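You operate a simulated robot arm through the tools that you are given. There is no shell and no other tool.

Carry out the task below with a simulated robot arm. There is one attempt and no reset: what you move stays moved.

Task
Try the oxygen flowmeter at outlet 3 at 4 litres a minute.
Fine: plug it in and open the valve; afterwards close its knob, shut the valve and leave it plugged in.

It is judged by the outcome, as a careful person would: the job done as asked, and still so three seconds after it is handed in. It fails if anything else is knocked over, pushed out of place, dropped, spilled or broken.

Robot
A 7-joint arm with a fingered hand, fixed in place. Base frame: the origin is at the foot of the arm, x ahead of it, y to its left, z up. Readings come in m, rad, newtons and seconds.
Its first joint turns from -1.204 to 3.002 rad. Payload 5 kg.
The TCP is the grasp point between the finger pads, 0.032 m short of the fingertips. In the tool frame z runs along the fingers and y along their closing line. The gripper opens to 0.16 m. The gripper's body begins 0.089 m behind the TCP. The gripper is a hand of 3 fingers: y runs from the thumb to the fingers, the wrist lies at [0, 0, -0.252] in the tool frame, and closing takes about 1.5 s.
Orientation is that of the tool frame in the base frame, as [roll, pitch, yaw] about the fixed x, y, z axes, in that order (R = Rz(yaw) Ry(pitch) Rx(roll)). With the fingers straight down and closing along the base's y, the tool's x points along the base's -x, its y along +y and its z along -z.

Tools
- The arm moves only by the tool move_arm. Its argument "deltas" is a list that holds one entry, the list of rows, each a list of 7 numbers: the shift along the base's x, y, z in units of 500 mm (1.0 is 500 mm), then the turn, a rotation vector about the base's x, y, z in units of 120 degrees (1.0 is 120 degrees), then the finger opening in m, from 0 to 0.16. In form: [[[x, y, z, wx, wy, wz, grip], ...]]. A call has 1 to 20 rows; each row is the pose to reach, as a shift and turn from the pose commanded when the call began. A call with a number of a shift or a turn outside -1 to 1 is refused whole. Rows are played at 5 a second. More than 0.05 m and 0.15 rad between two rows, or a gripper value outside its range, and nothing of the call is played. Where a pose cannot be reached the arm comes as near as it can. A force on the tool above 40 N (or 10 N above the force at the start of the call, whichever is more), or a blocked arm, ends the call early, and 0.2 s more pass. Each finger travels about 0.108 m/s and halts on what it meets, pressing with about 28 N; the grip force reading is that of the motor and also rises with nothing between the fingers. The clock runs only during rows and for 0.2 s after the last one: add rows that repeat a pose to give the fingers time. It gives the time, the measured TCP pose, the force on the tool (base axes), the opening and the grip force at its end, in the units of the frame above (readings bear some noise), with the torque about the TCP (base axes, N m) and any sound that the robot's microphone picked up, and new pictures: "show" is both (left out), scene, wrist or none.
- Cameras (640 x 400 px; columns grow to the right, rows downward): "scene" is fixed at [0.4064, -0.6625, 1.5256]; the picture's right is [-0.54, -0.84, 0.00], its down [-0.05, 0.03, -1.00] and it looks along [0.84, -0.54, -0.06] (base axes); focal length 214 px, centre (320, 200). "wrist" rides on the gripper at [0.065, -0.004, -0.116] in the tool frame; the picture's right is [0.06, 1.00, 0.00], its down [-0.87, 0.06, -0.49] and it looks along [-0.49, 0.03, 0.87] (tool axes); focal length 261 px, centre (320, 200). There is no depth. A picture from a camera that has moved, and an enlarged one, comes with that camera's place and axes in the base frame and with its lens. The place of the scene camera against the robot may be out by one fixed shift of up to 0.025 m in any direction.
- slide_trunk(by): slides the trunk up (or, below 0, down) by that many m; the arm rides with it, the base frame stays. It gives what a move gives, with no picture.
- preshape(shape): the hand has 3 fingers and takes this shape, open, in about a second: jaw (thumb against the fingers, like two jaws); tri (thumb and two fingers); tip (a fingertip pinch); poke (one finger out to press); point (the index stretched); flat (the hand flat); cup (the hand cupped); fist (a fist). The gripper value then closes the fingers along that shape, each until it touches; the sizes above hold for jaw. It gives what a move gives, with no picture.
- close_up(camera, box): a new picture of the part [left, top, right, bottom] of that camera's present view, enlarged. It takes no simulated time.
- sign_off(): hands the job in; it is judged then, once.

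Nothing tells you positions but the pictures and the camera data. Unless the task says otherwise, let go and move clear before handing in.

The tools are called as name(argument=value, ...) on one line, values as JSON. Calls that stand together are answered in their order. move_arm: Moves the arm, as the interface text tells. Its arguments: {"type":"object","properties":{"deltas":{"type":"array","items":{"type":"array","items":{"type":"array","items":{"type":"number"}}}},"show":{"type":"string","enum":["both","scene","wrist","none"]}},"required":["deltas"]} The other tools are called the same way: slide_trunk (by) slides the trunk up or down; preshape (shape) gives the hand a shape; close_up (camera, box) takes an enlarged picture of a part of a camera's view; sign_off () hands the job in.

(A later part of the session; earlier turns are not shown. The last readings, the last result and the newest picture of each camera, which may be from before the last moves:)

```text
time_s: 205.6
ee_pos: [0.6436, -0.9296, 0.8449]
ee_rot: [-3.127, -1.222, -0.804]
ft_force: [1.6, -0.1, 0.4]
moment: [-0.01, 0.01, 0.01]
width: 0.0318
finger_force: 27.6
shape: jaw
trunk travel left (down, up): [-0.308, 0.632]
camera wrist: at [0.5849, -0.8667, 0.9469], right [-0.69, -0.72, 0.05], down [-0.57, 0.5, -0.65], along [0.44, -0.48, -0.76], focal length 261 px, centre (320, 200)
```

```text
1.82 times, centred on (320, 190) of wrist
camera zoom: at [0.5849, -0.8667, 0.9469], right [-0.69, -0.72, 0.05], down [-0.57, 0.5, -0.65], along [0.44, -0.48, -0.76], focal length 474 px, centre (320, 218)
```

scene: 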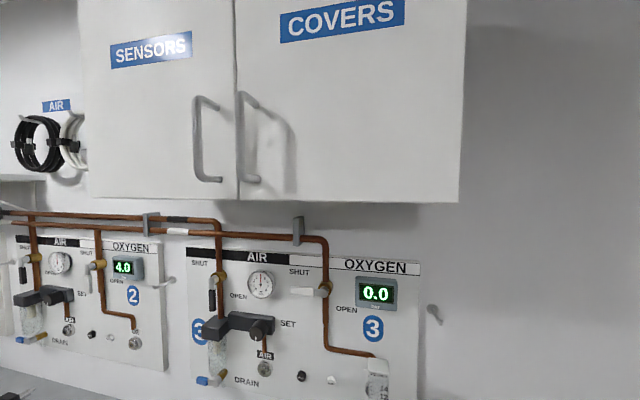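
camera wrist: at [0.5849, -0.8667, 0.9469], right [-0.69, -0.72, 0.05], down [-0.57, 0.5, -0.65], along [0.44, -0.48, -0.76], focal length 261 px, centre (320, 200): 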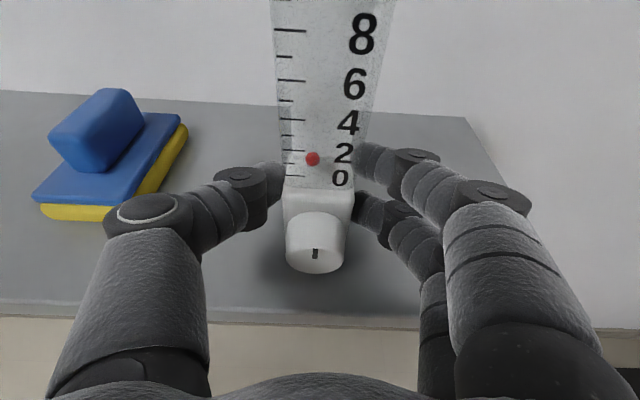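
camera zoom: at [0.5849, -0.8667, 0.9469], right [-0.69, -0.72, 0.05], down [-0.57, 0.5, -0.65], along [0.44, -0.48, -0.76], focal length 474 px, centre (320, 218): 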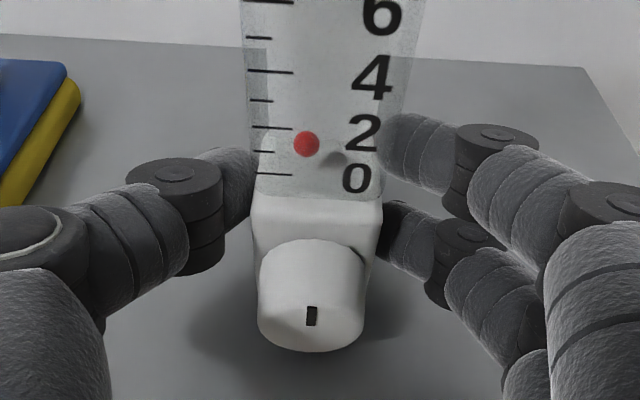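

move_arm(deltas=[[[0, 0, 0.005, 0, 0, 0, 0.01], [0, 0, 0.01, 0, 0, 0, 0.01], [0, 0, 0.015, 0, 0, 0, 0.01], [0, 0, 0.02, 0, 0, 0, 0.01], [0, 0, 0.03, 0, 0, 0, 0.01], [0, 0, 0.03, 0, 0, 0, 0.01]]], show="wrist")

close_up(camera="wrist", box=[265, 130, 365, 290])

```text
time_s: 207.0
ee_pos: [0.6427, -0.9297, 0.8596]
ee_rot: [-3.126, -1.222, -0.804]
ft_force: [-0.5, 0.8, -3.5]
moment: [0.02, 0.03, 0.03]
width: 0.0318
finger_force: 28.3
shape: jaw
trunk travel left (down, up): [-0.308, 0.632]
camera wrist: at [0.5853, -0.8669, 0.9619], right [-0.69, -0.72, 0.05], down [-0.57, 0.5, -0.65], along [0.44, -0.48, -0.76], focal length 261 px, centre (320, 200)
```

wrist: 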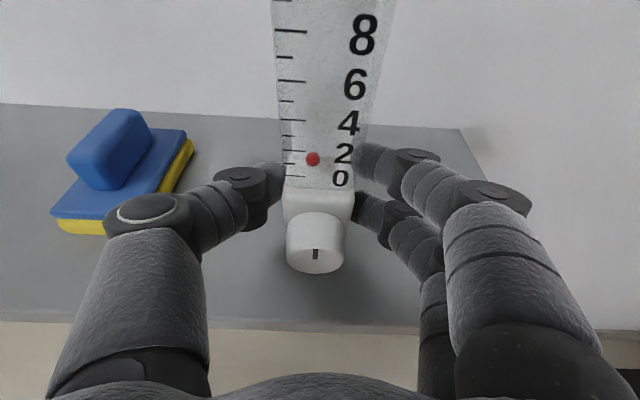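

```text
2.50 times, centred on (315, 210) of wrist
camera zoom: at [0.5853, -0.8669, 0.9619], right [-0.69, -0.72, 0.05], down [-0.57, 0.5, -0.65], along [0.44, -0.48, -0.76], focal length 652 px, centre (332, 175)
```

zoom: 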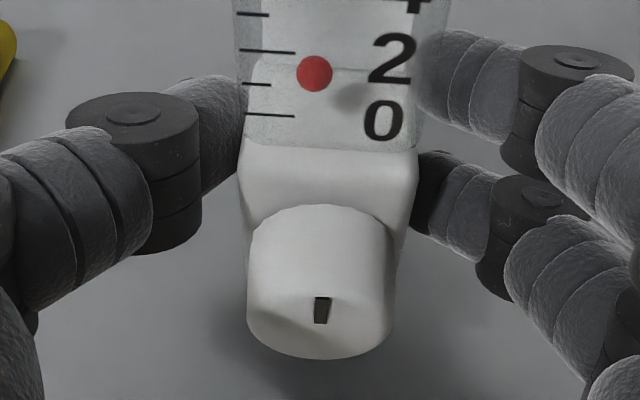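

Held low on the block now, in line with the probe. Raising to the socket height and aligning.

slide_trunk(by=0.197)

move_arm(deltas=[[[0.0016, 0.0016, 0, 0, 0, 0, 0.01], [0.0016, 0.0016, 0, 0, 0, 0, 0.01]]], show="wrist")

close_up(camera="wrist", box=[250, 0, 390, 290])

close_up(camera="scene", box=[320, 330, 440, 400])

```text
time_s: 209.1
ee_pos: [0.6445, -0.9292, 1.0567]
ee_rot: [-3.124, -1.222, -0.802]
ft_force: [0.3, 0.4, -3.3]
moment: [0.02, 0.07, -0.01]
width: 0.0318
finger_force: 28.3
shape: jaw
trunk travel left (down, up): [-0.505, 0.435]
```

```text
time_s: 209.7
ee_pos: [0.6446, -0.9293, 1.0562]
ee_rot: [-3.124, -1.223, -0.803]
ft_force: [-0.1, 0.1, -3.4]
moment: [0.02, 0.08, 0.0]
width: 0.0317
finger_force: 28.0
shape: jaw
trunk travel left (down, up): [-0.505, 0.435]
camera wrist: at [0.5862, -0.8664, 1.1587], right [-0.69, -0.72, 0.05], down [-0.57, 0.5, -0.65], along [0.44, -0.48, -0.76], focal length 261 px, centre (320, 200)
```

wrist: 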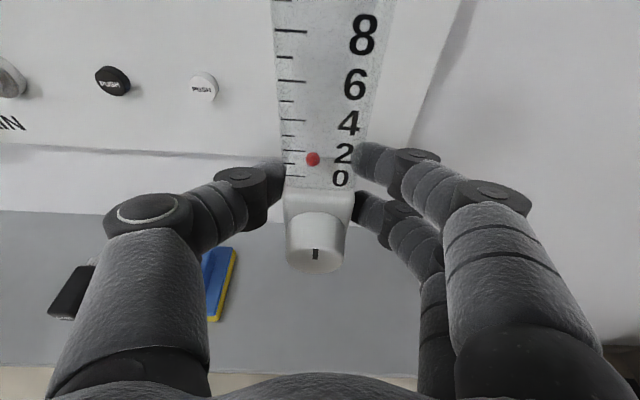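

```text
1.38 times, centred on (320, 145) of wrist
camera zoom: at [0.5862, -0.8664, 1.1587], right [-0.69, -0.72, 0.05], down [-0.57, 0.5, -0.65], along [0.44, -0.48, -0.76], focal length 360 px, centre (320, 276)
```

zoom: 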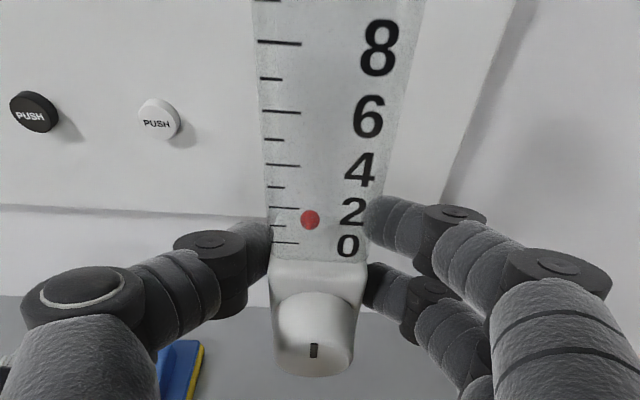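

```text
5.33 times, centred on (380, 365) of scene
camera zoom: at [0.4064, -0.6625, 1.5256], right [-0.54, -0.84, 0.0], down [-0.05, 0.03, -1.0], along [0.84, -0.54, -0.06], focal length 1144 px, centre (0, -680)
```

zoom: 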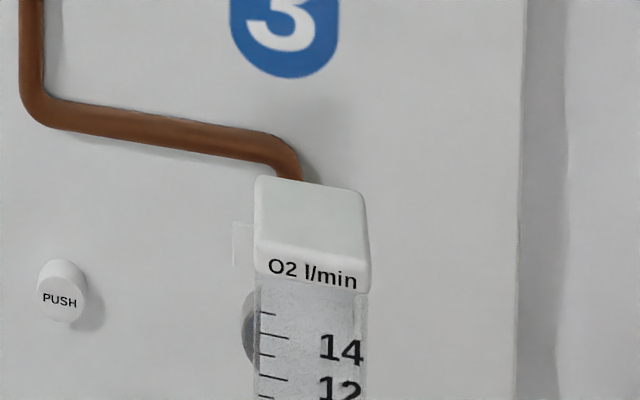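

move_arm(deltas=[[[0.0071, -0.0078, 0.0006, 0, 0, 0, 0.01], [0.0156, -0.0163, 0.0006, 0, 0, 0, 0.01], [0.0255, -0.0262, 0.0006, 0, 0, 0, 0.01], [0.0354, -0.0361, 0.0006, 0, 0, 0, 0.01], [0.0453, -0.046, 0.0006, 0, 0, 0, 0.01], [0.0495, -0.0502, 0.0006, 0, 0, 0, 0.01]]], show="none")

move_arm(deltas=[[[0.0028, -0.0028, 0, 0, 0, 0, 0.01], [0.0057, -0.0057, 0, 0, 0, 0, 0.01], [0.0085, -0.0085, 0, 0, 0, 0, 0.01], [0.0113, -0.0113, 0, 0, 0, 0, 0.01], [0.0141, -0.0141, 0, 0, 0, 0, 0.01]]], show="none")

```text
time_s: 211.1
ee_pos: [0.6694, -0.9549, 1.0579]
ee_rot: [-3.128, -1.22, -0.802]
ft_force: [0.0, -0.1, -3.3]
moment: [0.04, 0.05, -0.02]
width: 0.0319
finger_force: 27.8
shape: jaw
trunk travel left (down, up): [-0.505, 0.435]
```

```text
time_s: 212.3
ee_pos: [0.676, -0.9621, 1.0584]
ee_rot: [-3.124, -1.221, -0.802]
ft_force: [0.8, 0.0, -3.7]
moment: [0.04, 0.1, 0.0]
width: 0.032
finger_force: 27.7
shape: jaw
trunk travel left (down, up): [-0.505, 0.435]
```

move_arm(deltas=[[[0.0028, -0.0028, -0.001, 0, 0, 0, 0.01], [0.0057, -0.0057, -0.002, 0, 0, 0, 0.01], [0.0085, -0.0085, -0.002, 0, 0, 0, 0.01], [0.0113, -0.0113, -0.002, 0, 0, 0, 0.01], [0.0141, -0.0141, -0.002, 0, 0, 0, 0.01]]], show="none")

```text
time_s: 213.5
ee_pos: [0.6818, -0.968, 1.0563]
ee_rot: [-3.127, -1.222, -0.802]
ft_force: [-7.4, 7.0, -3.6]
moment: [0.15, 0.16, 0.0]
width: 0.032
finger_force: 27.8
shape: jaw
trunk travel left (down, up): [-0.505, 0.435]
```

move_arm(deltas=[[[0.0021, -0.0021, 0, 0, 0, 0, 0.01], [0.0042, -0.0042, 0, 0, 0, 0, 0.01], [0.0064, -0.0064, 0, 0, 0, 0, 0.01], [0.0085, -0.0085, 0, 0, 0, 0, 0.01]]])

close_up(camera="wrist", box=[250, 0, 390, 290])

```text
time_s: 214.4
ee_pos: [0.6834, -0.9692, 1.0586]
ee_rot: [-3.132, -1.223, -0.794]
ft_force: [-25.1, 23.6, -3.1]
moment: [0.28, 0.31, -0.05]
width: 0.0349
finger_force: 28.1
shape: jaw
trunk travel left (down, up): [-0.505, 0.435]
stopped in row 4: the force on the tool passed its limit at 41 N (the readings are from after the stop); the commanded pose is now the measured one
camera wrist: at [0.626, -0.9055, 1.1596], right [-0.69, -0.72, 0.06], down [-0.57, 0.5, -0.65], along [0.44, -0.48, -0.76], focal length 261 px, centre (320, 200)
```

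scene: 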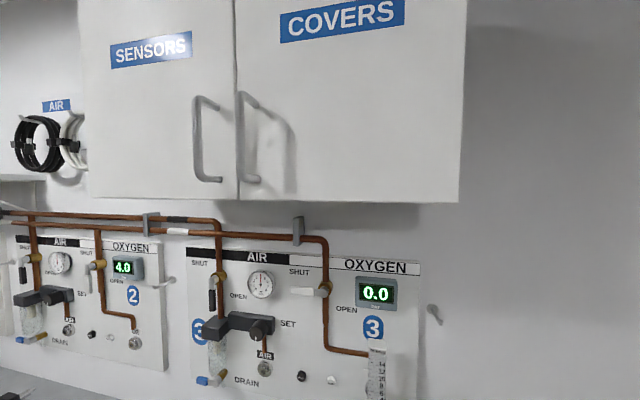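
wrist: 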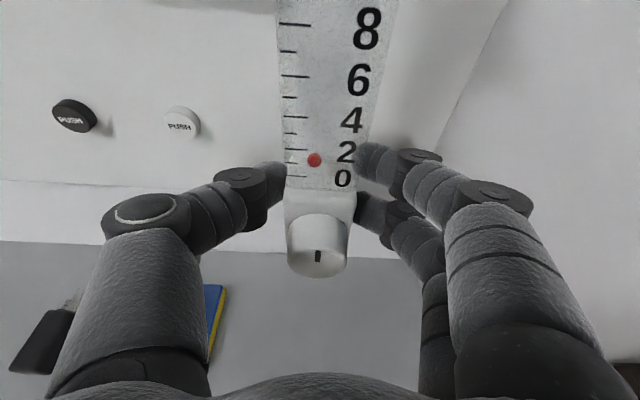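

```text
1.38 times, centred on (320, 145) of wrist
camera zoom: at [0.626, -0.9055, 1.1596], right [-0.69, -0.72, 0.06], down [-0.57, 0.5, -0.65], along [0.44, -0.48, -0.76], focal length 360 px, centre (320, 276)
```

zoom: 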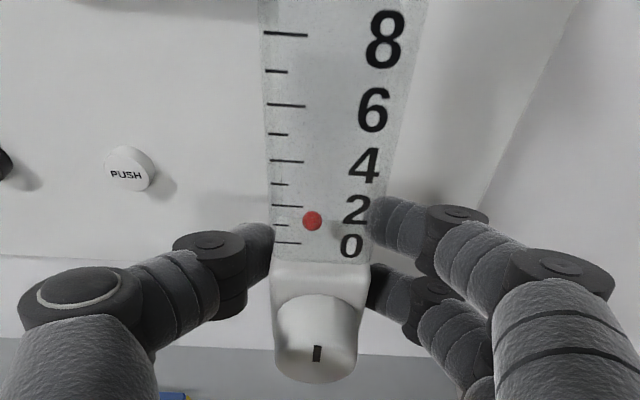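

move_arm(deltas=[[[-0.0021, 0.0021, 0, 0, 0, 0, 0.01], [-0.0042, 0.0042, 0, 0, 0, 0, 0.01], [-0.0064, 0.0064, 0, 0, 0, 0, 0.01], [-0.0085, 0.0085, 0, 0, 0, 0, 0.01], [-0.0106, 0.0106, 0, 0, 0, 0, 0.01]]], show="wrist")

close_up(camera="wrist", box=[250, 0, 390, 290])

```text
time_s: 215.6
ee_pos: [0.6821, -0.9649, 1.0561]
ee_rot: [-3.125, -1.223, -0.802]
ft_force: [-0.4, -0.6, -3.1]
moment: [0.01, 0.08, -0.04]
width: 0.0339
finger_force: 28.0
shape: jaw
trunk travel left (down, up): [-0.505, 0.435]
camera wrist: at [0.6233, -0.9026, 1.1574], right [-0.69, -0.72, 0.05], down [-0.57, 0.5, -0.65], along [0.44, -0.48, -0.76], focal length 261 px, centre (320, 200)
```

wrist: 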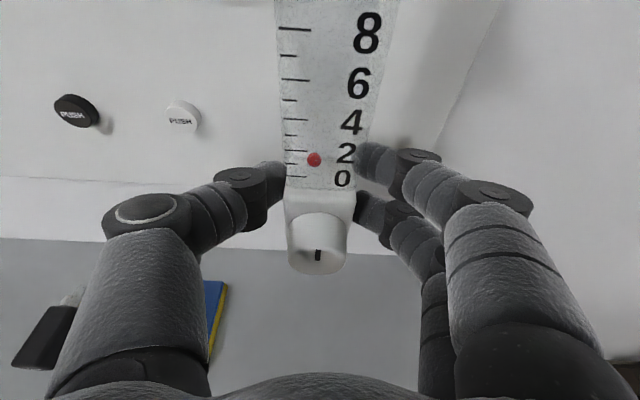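

```text
1.38 times, centred on (320, 145) of wrist
camera zoom: at [0.6233, -0.9026, 1.1574], right [-0.69, -0.72, 0.05], down [-0.57, 0.5, -0.65], along [0.44, -0.48, -0.76], focal length 360 px, centre (320, 276)
```

zoom: 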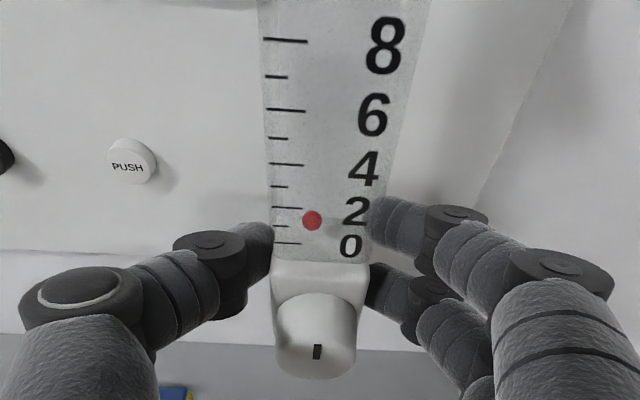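

close_up(camera="scene", box=[350, 360, 400, 400])

close_up(camera="wrist", box=[240, 0, 400, 120])

```text
10.00 times, centred on (375, 380) of scene
camera zoom: at [0.4064, -0.6625, 1.5256], right [-0.54, -0.84, 0.0], down [-0.05, 0.03, -1.0], along [0.84, -0.54, -0.06], focal length 2145 px, centre (-230, -1600)
```

zoom: 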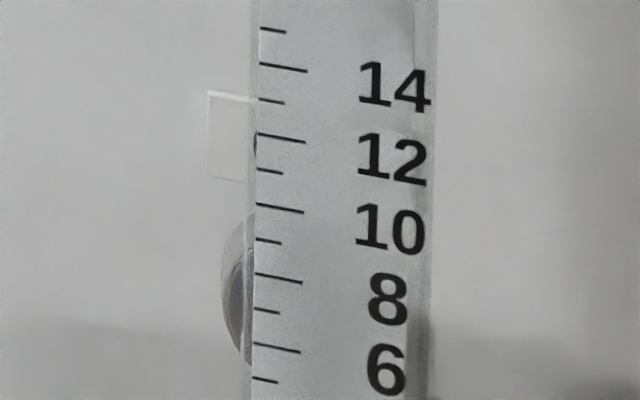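

```text
3.33 times, centred on (320, 60) of wrist
camera zoom: at [0.6233, -0.9026, 1.1574], right [-0.69, -0.72, 0.05], down [-0.57, 0.5, -0.65], along [0.44, -0.48, -0.76], focal length 869 px, centre (320, 667)
```

zoom: 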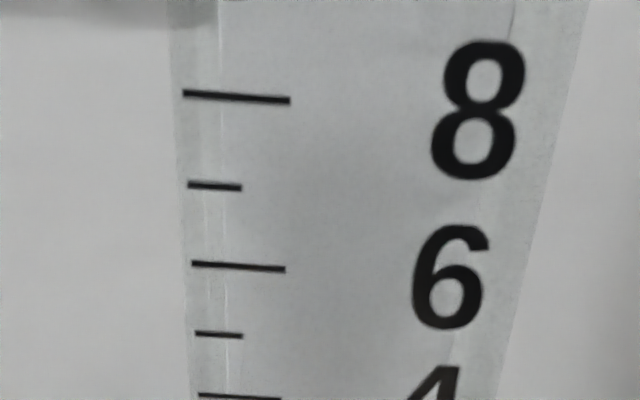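

Not latched yet; the alignment needs to be tighter. I'll back off and view the socket from either side with the flowmeter in hand, to measure the offset precisely.

move_arm(deltas=[[[-0.024, 0.024, 0, 0, 0, 0, 0.01], [-0.048, 0.048, 0, 0, 0, 0, 0.01], [-0.0707, 0.0707, 0, 0, 0, 0, 0.01], [-0.0387, 0.1027, 0, 0, 0, 0, 0.01], [-0.0047, 0.1367, 0, 0, 0, 0, 0.01], [0.0283, 0.1697, 0, 0, 0, 0, 0.01], [0.0283, 0.1697, 0, 0, 0, 0, 0.01]]], show="wrist")

close_up(camera="wrist", box=[360, 0, 480, 100])

```text
time_s: 217.2
ee_pos: [0.6942, -0.8796, 1.0572]
ee_rot: [-3.127, -1.222, -0.801]
ft_force: [-0.1, 0.5, -3.4]
moment: [0.01, 0.03, 0.04]
width: 0.0339
finger_force: 27.9
shape: jaw
trunk travel left (down, up): [-0.505, 0.435]
camera wrist: at [0.6358, -0.8171, 1.1579], right [-0.69, -0.72, 0.05], down [-0.57, 0.5, -0.65], along [0.44, -0.48, -0.76], focal length 261 px, centre (320, 200)
```

wrist: 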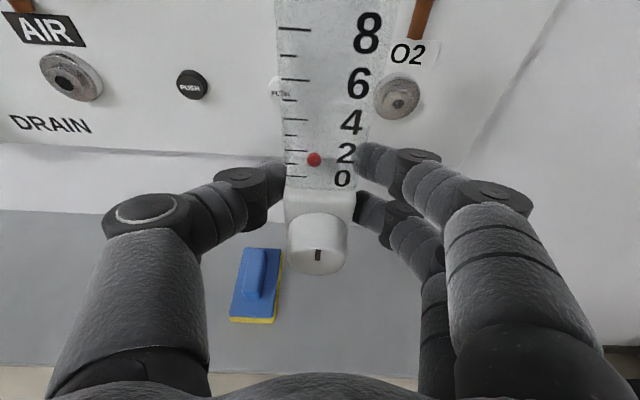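

```text
4.00 times, centred on (420, 50) of wrist
camera zoom: at [0.6358, -0.8171, 1.1579], right [-0.69, -0.72, 0.05], down [-0.57, 0.5, -0.65], along [0.44, -0.48, -0.76], focal length 1043 px, centre (-80, 800)
```

zoom: 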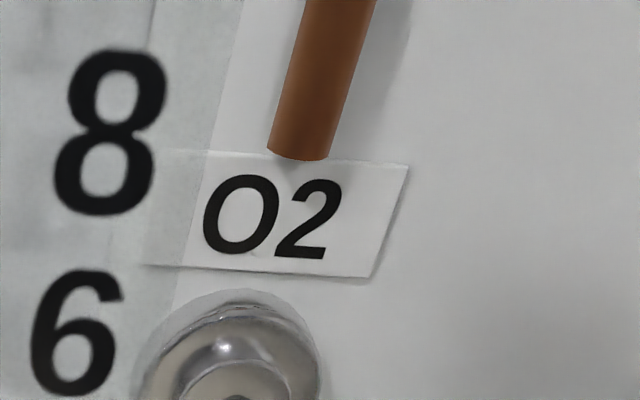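

close_up(camera="wrist", box=[360, 60, 440, 130])

move_arm(deltas=[[[-0.04, -0.04, 0, 0, 0, 0, 0.01], [-0.08, -0.08, 0, 0, 0, 0, 0.01], [-0.12, -0.12, 0, 0, 0, 0, 0.01], [-0.16, -0.16, 0, 0, 0, 0, 0.01], [-0.198, -0.198, 0, 0, 0, 0, 0.01], [-0.198, -0.198, 0, 0, 0, 0, 0.01]]], show="wrist")

close_up(camera="wrist", box=[200, 60, 280, 130])

```text
5.71 times, centred on (400, 95) of wrist
camera zoom: at [0.6358, -0.8171, 1.1579], right [-0.69, -0.72, 0.05], down [-0.57, 0.5, -0.65], along [0.44, -0.48, -0.76], focal length 1489 px, centre (-137, 800)
```

zoom: 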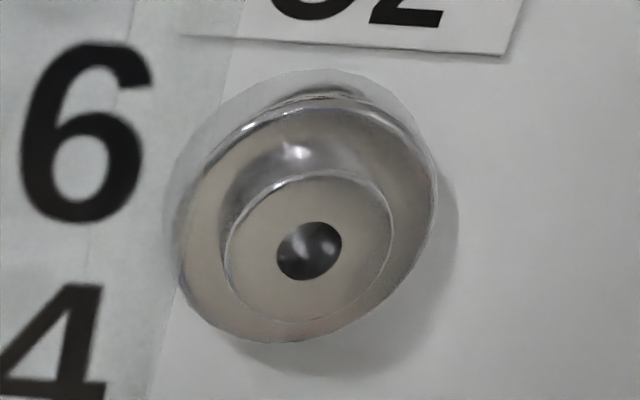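

```text
time_s: 218.6
ee_pos: [0.5961, -0.981, 1.0582]
ee_rot: [-3.125, -1.221, -0.799]
ft_force: [0.2, 0.7, -4.2]
moment: [0.05, 0.04, 0.02]
width: 0.0335
finger_force: 28.0
shape: jaw
trunk travel left (down, up): [-0.505, 0.435]
camera wrist: at [0.5378, -0.9176, 1.1591], right [-0.69, -0.72, 0.05], down [-0.57, 0.5, -0.65], along [0.44, -0.48, -0.76], focal length 261 px, centre (320, 200)
```

wrist: 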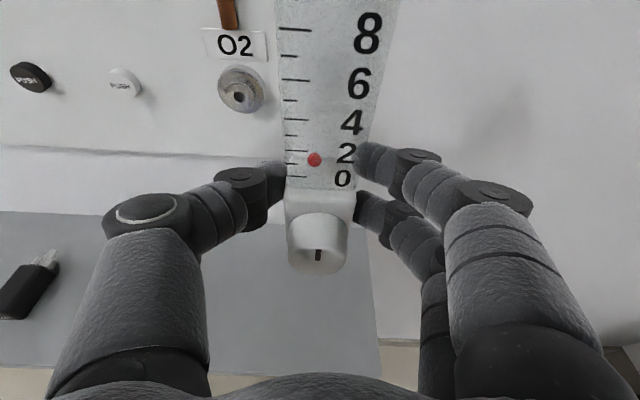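

```text
5.71 times, centred on (240, 95) of wrist
camera zoom: at [0.5378, -0.9176, 1.1591], right [-0.69, -0.72, 0.05], down [-0.57, 0.5, -0.65], along [0.44, -0.48, -0.76], focal length 1489 px, centre (777, 800)
```

zoom: 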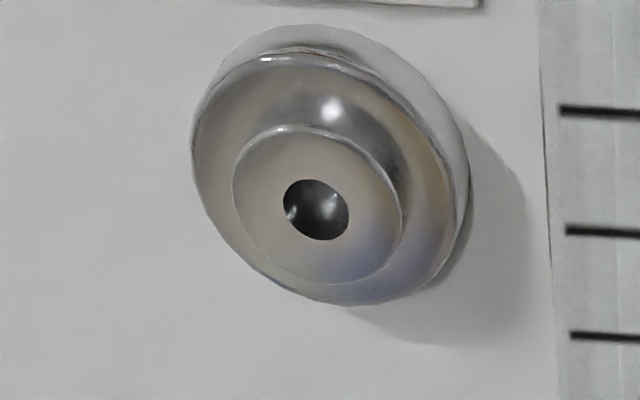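

close_up(camera="wrist", box=[270, 130, 370, 290])

close_up(camera="wrist", box=[275, 190, 355, 280])

```text
2.50 times, centred on (320, 210) of wrist
camera zoom: at [0.5378, -0.9176, 1.1591], right [-0.69, -0.72, 0.05], down [-0.57, 0.5, -0.65], along [0.44, -0.48, -0.76], focal length 652 px, centre (320, 175)
```

zoom: 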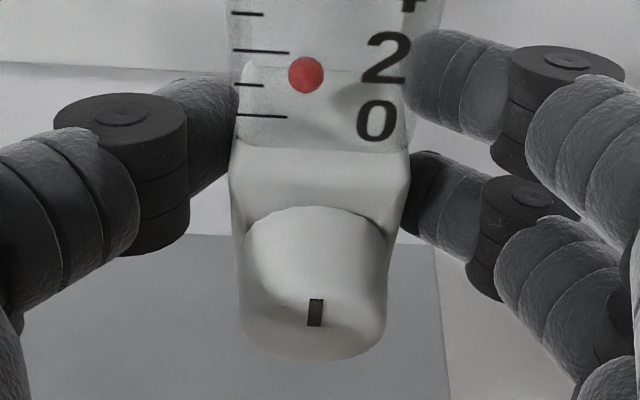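

```text
4.44 times, centred on (315, 235) of wrist
camera zoom: at [0.5378, -0.9176, 1.1591], right [-0.69, -0.72, 0.05], down [-0.57, 0.5, -0.65], along [0.44, -0.48, -0.76], focal length 1158 px, centre (342, 44)
```

zoom: 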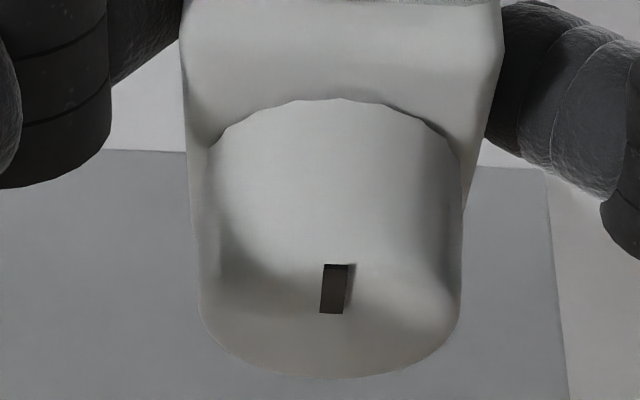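

The precise two-view fix puts the hole at a=0.1995, w=1.245, z=1.041; my earlier attempt was about 2 mm right and 2 mm low, so the tip was landing on the socket's face. Re-aligning and approaching again.

move_arm(deltas=[[[0.03, 0.03, 0, 0, 0, 0, 0.01], [0.06, 0.06, 0, 0, 0, 0, 0.01], [0.09, 0.09, 0, 0, 0, 0, 0.01], [0.1024, 0.1024, 0, 0, 0, 0, 0.01], [0.116, 0.0888, 0, 0, 0, 0, 0.01], [0.13, 0.0748, 0, 0, 0, 0, 0.01], [0.144, 0.0608, 0, 0, 0, 0, 0.01], [0.1576, 0.0472, 0, 0, 0, 0, 0.01], [0.1576, 0.0472, 0, 0, 0, 0, 0.01]]], show="none")

```text
time_s: 220.6
ee_pos: [0.6736, -0.9557, 1.0564]
ee_rot: [-3.128, -1.222, -0.8]
ft_force: [-0.6, -0.3, -3.5]
moment: [0.06, 0.03, -0.02]
width: 0.0334
finger_force: 28.1
shape: jaw
trunk travel left (down, up): [-0.505, 0.435]
```

move_arm(deltas=[[[0.0028, -0.0028, 0.002, 0, 0, 0, 0.01], [0.0057, -0.0057, 0.002, 0, 0, 0, 0.01], [0.0085, -0.0085, 0.002, 0, 0, 0, 0.01], [0.0113, -0.0113, 0.002, 0, 0, 0, 0.01], [0.0141, -0.0141, 0.002, 0, 0, 0, 0.01], [0.017, -0.017, 0.002, 0, 0, 0, 0.01]]], show="none")

```text
time_s: 222.0
ee_pos: [0.6829, -0.9655, 1.0562]
ee_rot: [-3.129, -1.223, -0.798]
ft_force: [-0.1, -0.1, -3.6]
moment: [0.07, 0.04, 0.01]
width: 0.0334
finger_force: 28.3
shape: jaw
trunk travel left (down, up): [-0.505, 0.435]
```

move_arm(deltas=[[[0.0028, -0.0028, 0.001, 0, 0, 0, 0.01], [0.0057, -0.0057, 0.002, 0, 0, 0, 0.01], [0.0085, -0.0085, 0.002, 0, 0, 0, 0.01]]], show="none")

```text
time_s: 222.8
ee_pos: [0.6861, -0.9668, 1.0607]
ee_rot: [-3.129, -1.224, -0.797]
ft_force: [-22.5, 24.5, -3.9]
moment: [0.38, 0.36, 0.06]
width: 0.0341
finger_force: 28.0
shape: jaw
trunk travel left (down, up): [-0.505, 0.435]
```

move_arm(deltas=[[[-0.0057, 0.0057, 0, 0, 0, 0, 0.01], [-0.0113, 0.0113, 0.002, -0.004, -0.004, 0, 0.01], [-0.0113, 0.0113, 0.005, -0.0083, -0.0083, 0, 0.01], [-0.0113, 0.0113, 0.005, -0.0083, -0.0083, 0, 0.01]]], show="none")

move_arm(deltas=[[[0.0028, -0.0028, 0, 0, 0, 0, 0.01], [0.0057, -0.0057, 0, 0, 0, 0, 0.01], [0.0085, -0.0085, 0, 0, 0, 0, 0.01]]], show="none")

```text
time_s: 223.8
ee_pos: [0.6815, -0.9637, 1.0604]
ee_rot: [-3.126, -1.247, -0.801]
ft_force: [1.5, -1.4, -5.0]
moment: [0.04, 0.07, 0.02]
width: 0.0335
finger_force: 27.5
shape: jaw
trunk travel left (down, up): [-0.505, 0.435]
```

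```text
time_s: 224.6
ee_pos: [0.6849, -0.9669, 1.0614]
ee_rot: [-3.128, -1.246, -0.8]
ft_force: [-17.1, 15.1, -8.4]
moment: [0.21, 0.2, -0.13]
width: 0.0336
finger_force: 27.7
shape: jaw
trunk travel left (down, up): [-0.505, 0.435]
```

move_arm(deltas=[[[-0.0035, 0.0035, 0, 0, 0, 0, 0.01], [-0.007, 0.007, 0, 0, 0, 0, 0.01], [-0.007, 0.007, 0, 0, 0, 0, 0.01]]], show="none")

move_arm(deltas=[[[-0.0028, -0.0028, 0, 0, 0, 0, 0.01], [-0.0057, -0.0057, 0, 0, 0, 0, 0.01], [-0.0057, -0.0057, 0, 0, 0, 0, 0.01]]], show="none")

```text
time_s: 225.4
ee_pos: [0.6839, -0.9653, 1.0607]
ee_rot: [-3.122, -1.246, -0.804]
ft_force: [5.9, -10.8, 0.4]
moment: [-0.1, -0.02, -0.17]
width: 0.0324
finger_force: 27.7
shape: jaw
trunk travel left (down, up): [-0.505, 0.435]
```

```text
time_s: 226.2
ee_pos: [0.6813, -0.966, 1.061]
ee_rot: [-3.128, -1.246, -0.8]
ft_force: [19.3, -2.3, 3.5]
moment: [0.05, -0.23, 0.4]
width: 0.0312
finger_force: 27.7
shape: jaw
trunk travel left (down, up): [-0.505, 0.435]
```

The socket now holds it: pulling back is resisted with 12 N and the weight has come off my wrist, so it's plugged in. I'll ease the hand back to neutral before letting go.

move_arm(deltas=[[[0.004, 0.004, 0, 0, 0, 0, 0.01], [0.0085, 0.0035, 0, 0, 0, 0, 0.01], [0.0085, 0.0035, 0, 0, 0, 0, 0.01]]], show="wrist")

close_up(camera="wrist", box=[250, 0, 390, 290])

```text
time_s: 227.0
ee_pos: [0.6823, -0.9657, 1.0604]
ee_rot: [-3.127, -1.247, -0.802]
ft_force: [-1.3, -3.2, 3.0]
moment: [-0.03, -0.01, -0.06]
width: 0.031
finger_force: 27.9
shape: jaw
trunk travel left (down, up): [-0.505, 0.435]
camera wrist: at [0.6229, -0.901, 1.1602], right [-0.69, -0.72, 0.05], down [-0.56, 0.49, -0.67], along [0.45, -0.49, -0.74], focal length 261 px, centre (320, 200)
```

wrist: 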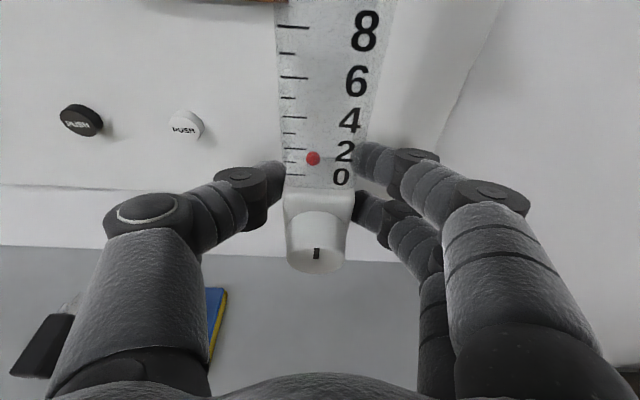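

```text
1.38 times, centred on (320, 145) of wrist
camera zoom: at [0.6229, -0.901, 1.1602], right [-0.69, -0.72, 0.05], down [-0.56, 0.49, -0.67], along [0.45, -0.49, -0.74], focal length 360 px, centre (320, 276)
```

zoom: 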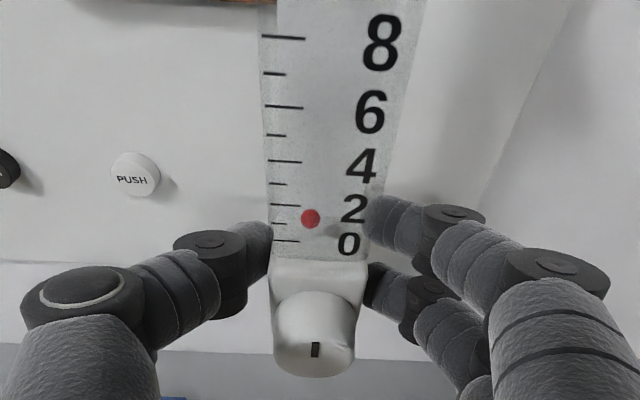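

move_arm(deltas=[[[-0.0042, 0.0042, 0, 0, 0, 0, 0.01], [-0.0085, 0.0085, 0, 0, 0, 0, 0.01], [-0.0113, 0.0113, 0, 0, 0, 0, 0.01], [-0.0113, 0.0113, 0, 0, 0, 0, 0.01]]], show="none")

```text
time_s: 228.0
ee_pos: [0.6792, -0.9614, 1.0596]
ee_rot: [-3.124, -1.245, -0.804]
ft_force: [20.2, -26.5, 7.7]
moment: [-0.27, -0.22, -0.04]
width: 0.029
finger_force: 27.8
shape: jaw
trunk travel left (down, up): [-0.505, 0.435]
```

Latched solidly: it withstood a 33 N pull. I'll return to neutral, open the fingers and back off.

move_arm(deltas=[[[0.0057, -0.0057, -0.002, 0, 0, 0, 0.01], [0.0113, -0.0113, -0.004, 0, 0, 0, 0.01], [0.0113, -0.0113, -0.004, 0, 0, 0, 0.03], [0.0113, -0.0113, -0.004, 0, 0, 0, 0.04], [0.0113, -0.0113, -0.004, 0, 0, 0, 0.055], [0.0113, -0.0113, -0.004, 0, 0, 0, 0.07], [0.0113, -0.0113, -0.004, 0, 0, 0, 0.08], [0.0113, -0.0113, -0.004, 0, 0, 0, 0.08]]])

close_up(camera="scene", box=[320, 320, 440, 400])

```text
time_s: 229.8
ee_pos: [0.683, -0.9649, 1.0579]
ee_rot: [-3.126, -1.245, -0.801]
ft_force: [0.1, 0.1, 0.2]
moment: [0.01, 0.02, 0.02]
width: 0.0792
finger_force: 0.0
shape: jaw
trunk travel left (down, up): [-0.505, 0.435]
camera wrist: at [0.6231, -0.9, 1.1584], right [-0.69, -0.72, 0.05], down [-0.56, 0.49, -0.67], along [0.45, -0.49, -0.74], focal length 261 px, centre (320, 200)
```

scene: 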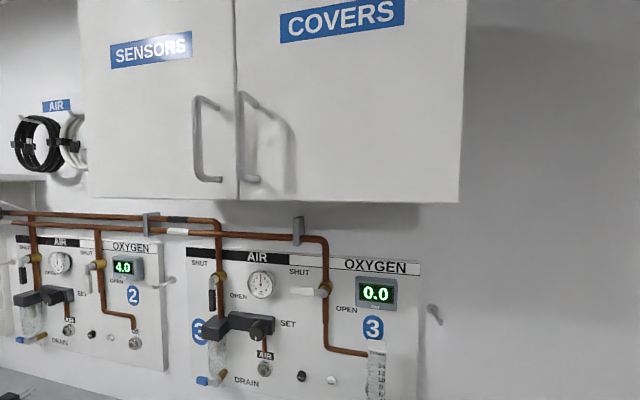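
wrist: 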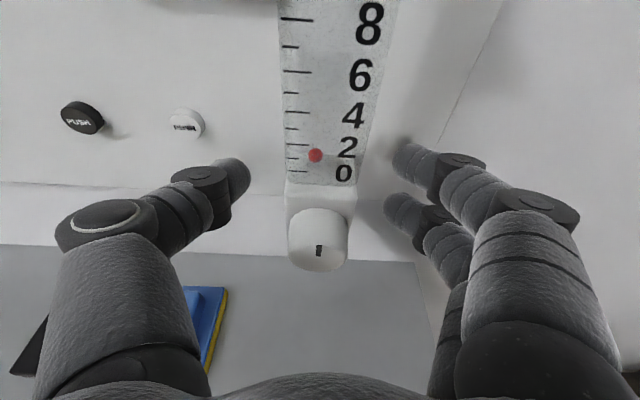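

```text
5.00 times, centred on (380, 360) of scene
camera zoom: at [0.4064, -0.6625, 1.5256], right [-0.54, -0.84, 0.0], down [-0.05, 0.03, -1.0], along [0.84, -0.54, -0.06], focal length 1072 px, centre (20, -600)
```

zoom: 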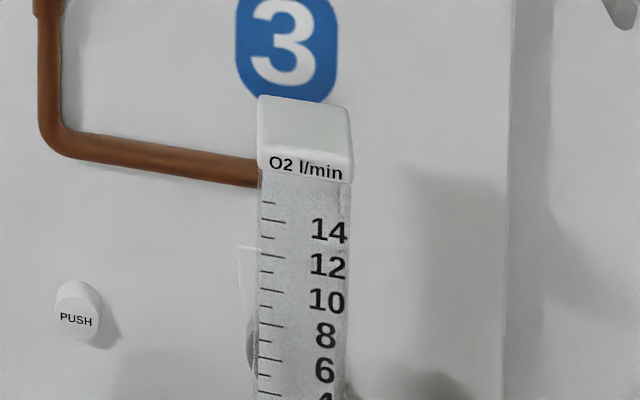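

The flowmeter is plugged in and upright on its own. Now I'll back the hand away and go up to look at the valve lever.

move_arm(deltas=[[[-0.02, 0.02, 0, 0, 0, 0, 0.09], [-0.05, 0.05, 0, 0, 0, 0, 0.1], [-0.08, 0.08, 0, 0, 0, 0, 0.1], [-0.1, 0.1, 0, 0, 0, 0, 0.1]]], show="none")

slide_trunk(by=0.26)

move_arm(deltas=[[[0.03, 0.03, 0, 0, 0, 0, 0.05], [0.06, 0.06, 0, 0, 0, 0, 0], [0.06, 0.06, 0, 0, 0, 0, 0], [0.06, 0.06, 0, 0, 0, 0, 0], [0.06, 0.06, 0, 0, 0, 0, 0]]])

```text
time_s: 230.8
ee_pos: [0.6319, -0.9143, 1.0595]
ee_rot: [-3.124, -1.247, -0.799]
ft_force: [0.4, 0.3, 0.8]
moment: [0.0, 0.01, -0.02]
width: 0.0997
finger_force: 0.1
shape: jaw
trunk travel left (down, up): [-0.505, 0.435]
```

```text
time_s: 233.5
ee_pos: [0.6327, -0.915, 1.3199]
ee_rot: [-3.126, -1.247, -0.8]
ft_force: [0.4, 0.6, 0.2]
moment: [-0.01, 0.03, 0.0]
width: 0.0993
finger_force: 0.0
shape: jaw
trunk travel left (down, up): [-0.765, 0.175]
```

```text
time_s: 234.7
ee_pos: [0.6624, -0.8856, 1.317]
ee_rot: [-3.126, -1.246, -0.801]
ft_force: [-0.3, -0.7, -0.2]
moment: [-0.03, 0.0, 0.0]
width: 0.0002
finger_force: 28.1
shape: jaw
trunk travel left (down, up): [-0.765, 0.175]
camera wrist: at [0.6026, -0.8204, 1.4172], right [-0.69, -0.72, 0.05], down [-0.56, 0.49, -0.67], along [0.45, -0.49, -0.74], focal length 261 px, centre (320, 200)
```

scene: 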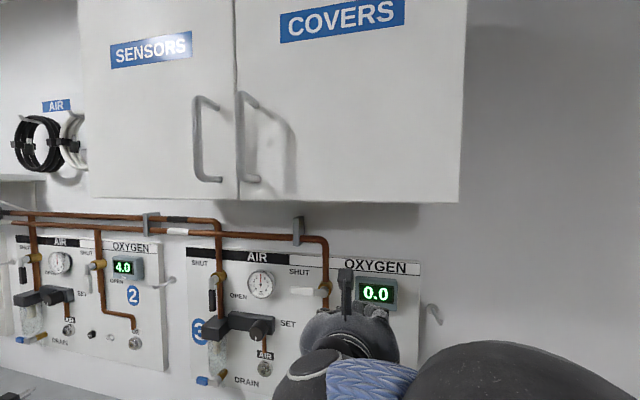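
wrist: 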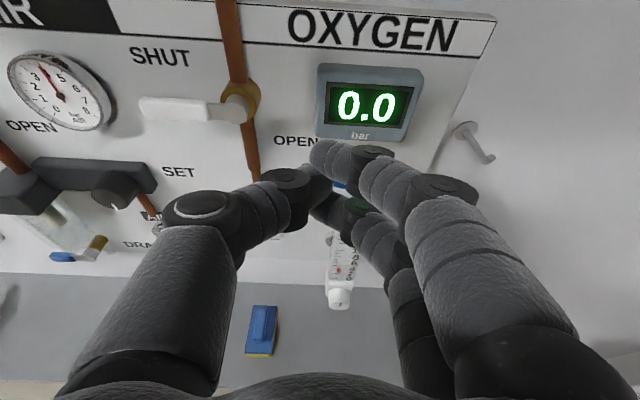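

Valve lever found: pivot at a=0.077, z=1.291, handle pointing left to a≈0, about w=1.22. I'll bring the closed fingertips above the handle's left end, staying below the cabinet.

move_arm(deltas=[[[0.06, 0.0415, 0.014, 0, 0, 0, 0], [0.12, 0.083, 0.029, 0, 0, 0, 0], [0.18, 0.1245, 0.043, 0, 0, 0, 0], [0.2379, 0.166, 0.058, 0, 0, 0, 0]]], show="both")

close_up(camera="wrist", box=[200, 60, 480, 260])

```text
time_s: 235.7
ee_pos: [0.7824, -0.8044, 1.3487]
ee_rot: [-3.119, -1.247, -0.81]
ft_force: [2.0, 0.6, 4.2]
moment: [0.21, 0.32, -0.09]
width: 0.0
finger_force: 28.5
shape: jaw
trunk travel left (down, up): [-0.765, 0.175]
camera wrist: at [0.7229, -0.7396, 1.448], right [-0.69, -0.72, 0.05], down [-0.56, 0.49, -0.67], along [0.45, -0.49, -0.74], focal length 261 px, centre (320, 200)
```

scene: 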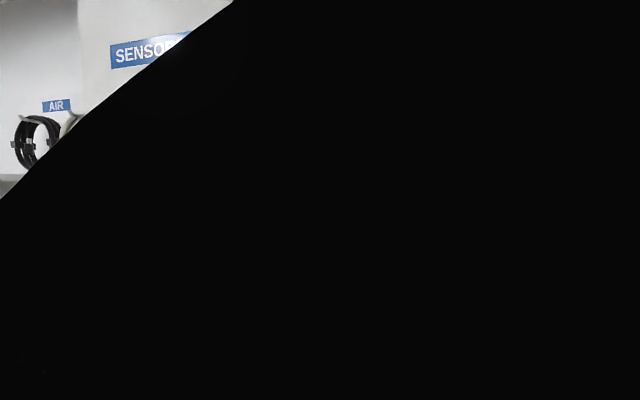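
wrist: 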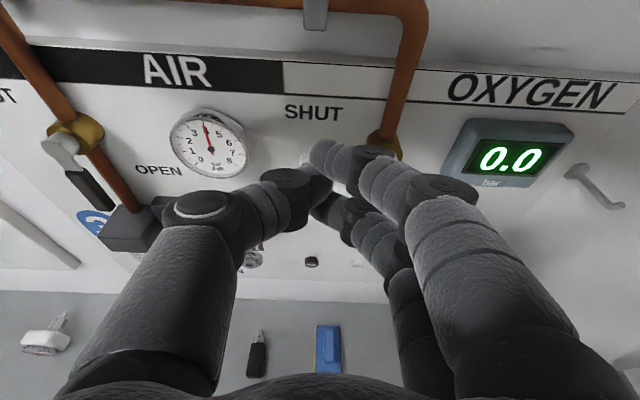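

```text
2.00 times, centred on (340, 160) of wrist
camera zoom: at [0.7229, -0.7396, 1.448], right [-0.69, -0.72, 0.05], down [-0.56, 0.49, -0.67], along [0.45, -0.49, -0.74], focal length 521 px, centre (280, 280)
```

zoom: 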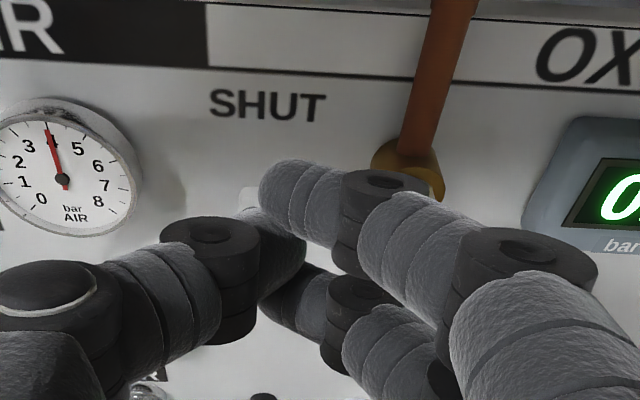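

move_arm(deltas=[[[0, 0, -0.02, 0, 0, 0, 0], [0, 0, -0.04, 0, 0, 0, 0], [0, 0, -0.04, 0, 0, 0, 0]]], show="none")

```text
time_s: 236.5
ee_pos: [0.7815, -0.8039, 1.3271]
ee_rot: [-3.122, -1.246, -0.802]
ft_force: [-0.3, -0.6, 0.1]
moment: [0.04, -0.05, 0.01]
width: 0.0
finger_force: 28.1
shape: jaw
trunk travel left (down, up): [-0.765, 0.175]
```

At that height the hand was brushing something above. A better way is to grip the lever like a person would: thumb above, fingers below, then swing and roll with it. I'll lower to lever height and roll the hand 90° first.

move_arm(deltas=[[[0, 0, -0.03, 0.0458, -0.0457, -0.0217, 0.02], [0.003, 0.003, -0.06, 0.0915, -0.0913, -0.0434, 0.04], [0.003, 0.003, -0.072, 0.1373, -0.137, -0.0651, 0.06], [0.003, 0.003, -0.072, 0.183, -0.1827, -0.0868, 0.06], [0.003, 0.003, -0.072, 0.2288, -0.2283, -0.1085, 0.06], [0.003, 0.003, -0.072, 0.2745, -0.274, -0.1302, 0.06], [0.003, 0.003, -0.072, 0.3203, -0.3196, -0.1519, 0.06], [0.003, 0.003, -0.072, 0.366, -0.3653, -0.1736, 0.06], [0.003, 0.003, -0.072, 0.4118, -0.411, -0.1953, 0.06], [0.003, 0.003, -0.072, 0.4575, -0.4566, -0.217, 0.06], [0.003, 0.003, -0.072, 0.5033, -0.5023, -0.2387, 0.06]]], show="wrist")

close_up(camera="wrist", box=[140, 60, 500, 300])

```text
time_s: 238.9
ee_pos: [0.7833, -0.7998, 1.2932]
ee_rot: [-1.897, 0.007, -2.357]
ft_force: [-0.7, 0.3, 0.0]
moment: [0.0, -0.01, 0.0]
width: 0.0599
finger_force: 0.0
shape: jaw
trunk travel left (down, up): [-0.765, 0.175]
camera wrist: at [0.6618, -0.7704, 1.3338], right [-0.26, 0.19, -0.95], down [0.27, 0.96, 0.11], along [0.93, -0.23, -0.3], focal length 261 px, centre (320, 200)
```

wrist: 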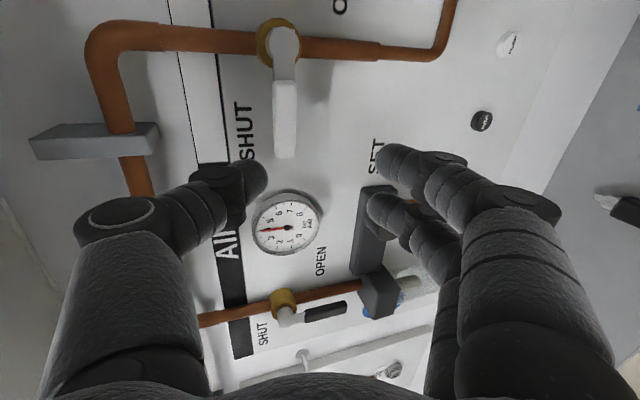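

```text
1.67 times, centred on (320, 180) of wrist
camera zoom: at [0.6618, -0.7704, 1.3338], right [-0.26, 0.19, -0.95], down [0.27, 0.96, 0.11], along [0.93, -0.23, -0.3], focal length 434 px, centre (320, 233)
```

zoom: 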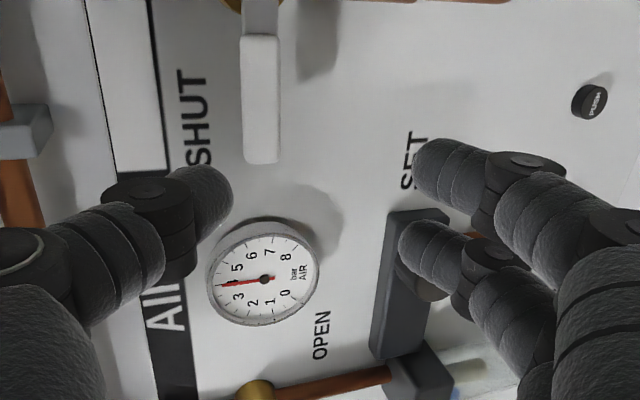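

move_arm(deltas=[[[-0.0216, -0.0216, 0.0044, 0, 0, 0, 0.06], [0.0084, -0.0516, 0.0044, 0, 0, 0, 0.06], [0.0384, -0.0816, 0.0044, 0, 0, 0, 0.06], [0.0684, -0.1116, 0.0044, 0, 0, 0, 0.06], [0.0984, -0.1416, 0.0044, 0, 0, 0, 0.06], [0.1009, -0.1441, 0.0044, 0, 0, 0, 0.06]]], show="wrist")

close_up(camera="wrist", box=[140, 60, 500, 300])

```text
time_s: 240.3
ee_pos: [0.8348, -0.8721, 1.2957]
ee_rot: [-1.896, 0.007, -2.356]
ft_force: [0.2, -0.3, -0.7]
moment: [0.04, 0.01, 0.0]
width: 0.0597
finger_force: 0.1
shape: jaw
trunk travel left (down, up): [-0.765, 0.175]
camera wrist: at [0.712, -0.8417, 1.3366], right [-0.27, 0.18, -0.95], down [0.27, 0.96, 0.11], along [0.92, -0.23, -0.3], focal length 261 px, centre (320, 200)
```

wrist: 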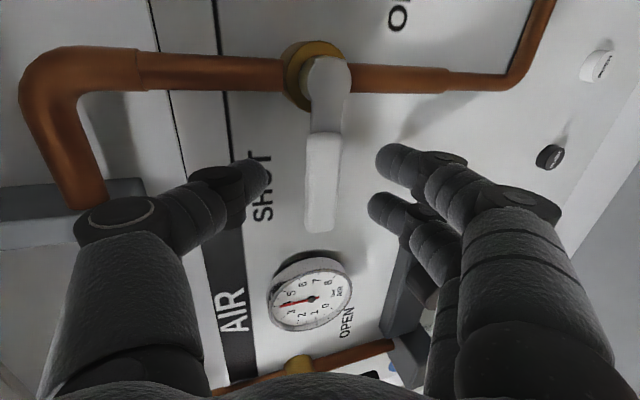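

```text
1.67 times, centred on (320, 180) of wrist
camera zoom: at [0.712, -0.8417, 1.3366], right [-0.27, 0.18, -0.95], down [0.27, 0.96, 0.11], along [0.92, -0.23, -0.3], focal length 434 px, centre (320, 233)
```

zoom: 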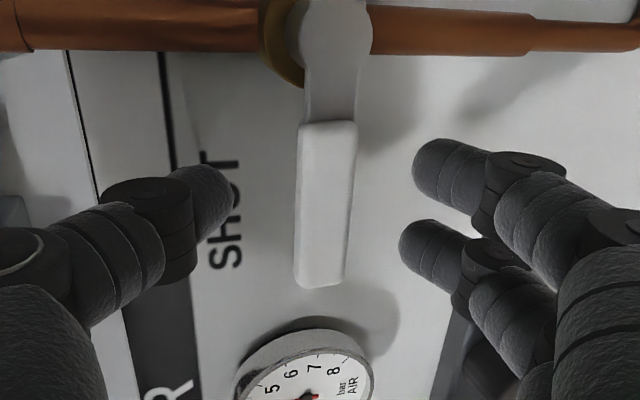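

The lever sits neatly between thumb and fingers. I'll close loosely around it and swing it down along its arc, rolling the hand with it.

move_arm(deltas=[[[0, 0, 0, 0, 0, 0, 0.045], [0, 0, 0, 0, 0, 0, 0.03], [-0.0007, -0.0007, -0.0138, -0.0419, 0.0418, 0.02, 0.03], [-0.0025, -0.0025, -0.0272, -0.0839, 0.0836, 0.0401, 0.03], [-0.0057, -0.0057, -0.0402, -0.1258, 0.1254, 0.0601, 0.03], [-0.0099, -0.0099, -0.0526, -0.1677, 0.1672, 0.0801, 0.03], [-0.0154, -0.0154, -0.064, -0.2096, 0.209, 0.1002, 0.03], [-0.0218, -0.0218, -0.0744, -0.2516, 0.2508, 0.1202, 0.03]]])

close_up(camera="wrist", box=[140, 60, 500, 300])

```text
time_s: 242.1
ee_pos: [0.8244, -0.8827, 1.2576]
ee_rot: [-2.012, -0.731, -2.047]
ft_force: [4.5, -5.5, 3.1]
moment: [-0.01, -0.07, -0.14]
width: 0.0318
finger_force: 0.0
shape: jaw
trunk travel left (down, up): [-0.765, 0.175]
camera wrist: at [0.7265, -0.8475, 1.3412], right [-0.68, -0.38, -0.63], down [-0.07, 0.89, -0.46], along [0.73, -0.27, -0.63], focal length 261 px, centre (320, 200)
```

scene: 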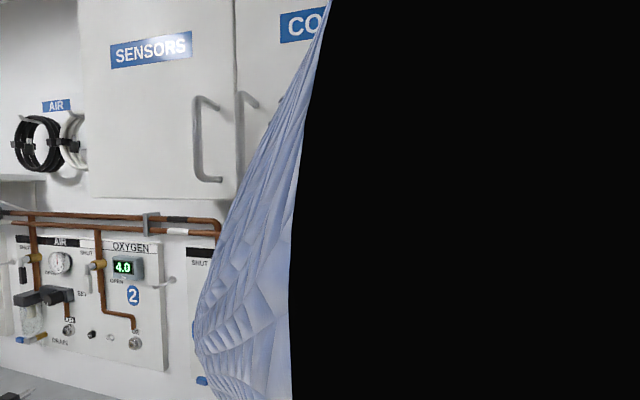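
wrist: 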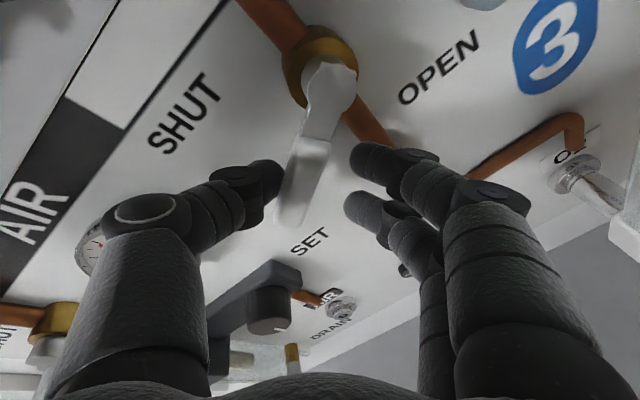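

```text
1.67 times, centred on (320, 180) of wrist
camera zoom: at [0.7265, -0.8475, 1.3412], right [-0.68, -0.38, -0.63], down [-0.07, 0.89, -0.46], along [0.73, -0.27, -0.63], focal length 434 px, centre (320, 233)
```

zoom: 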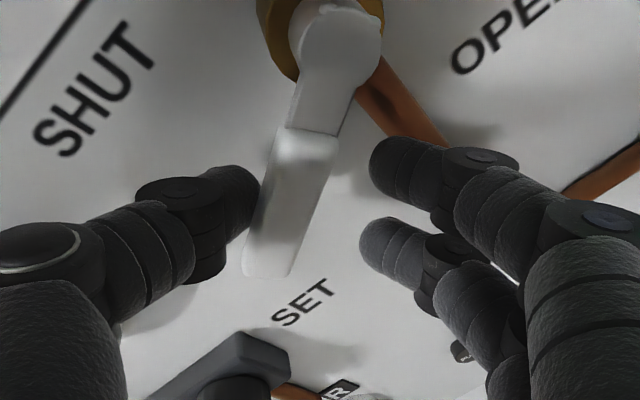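

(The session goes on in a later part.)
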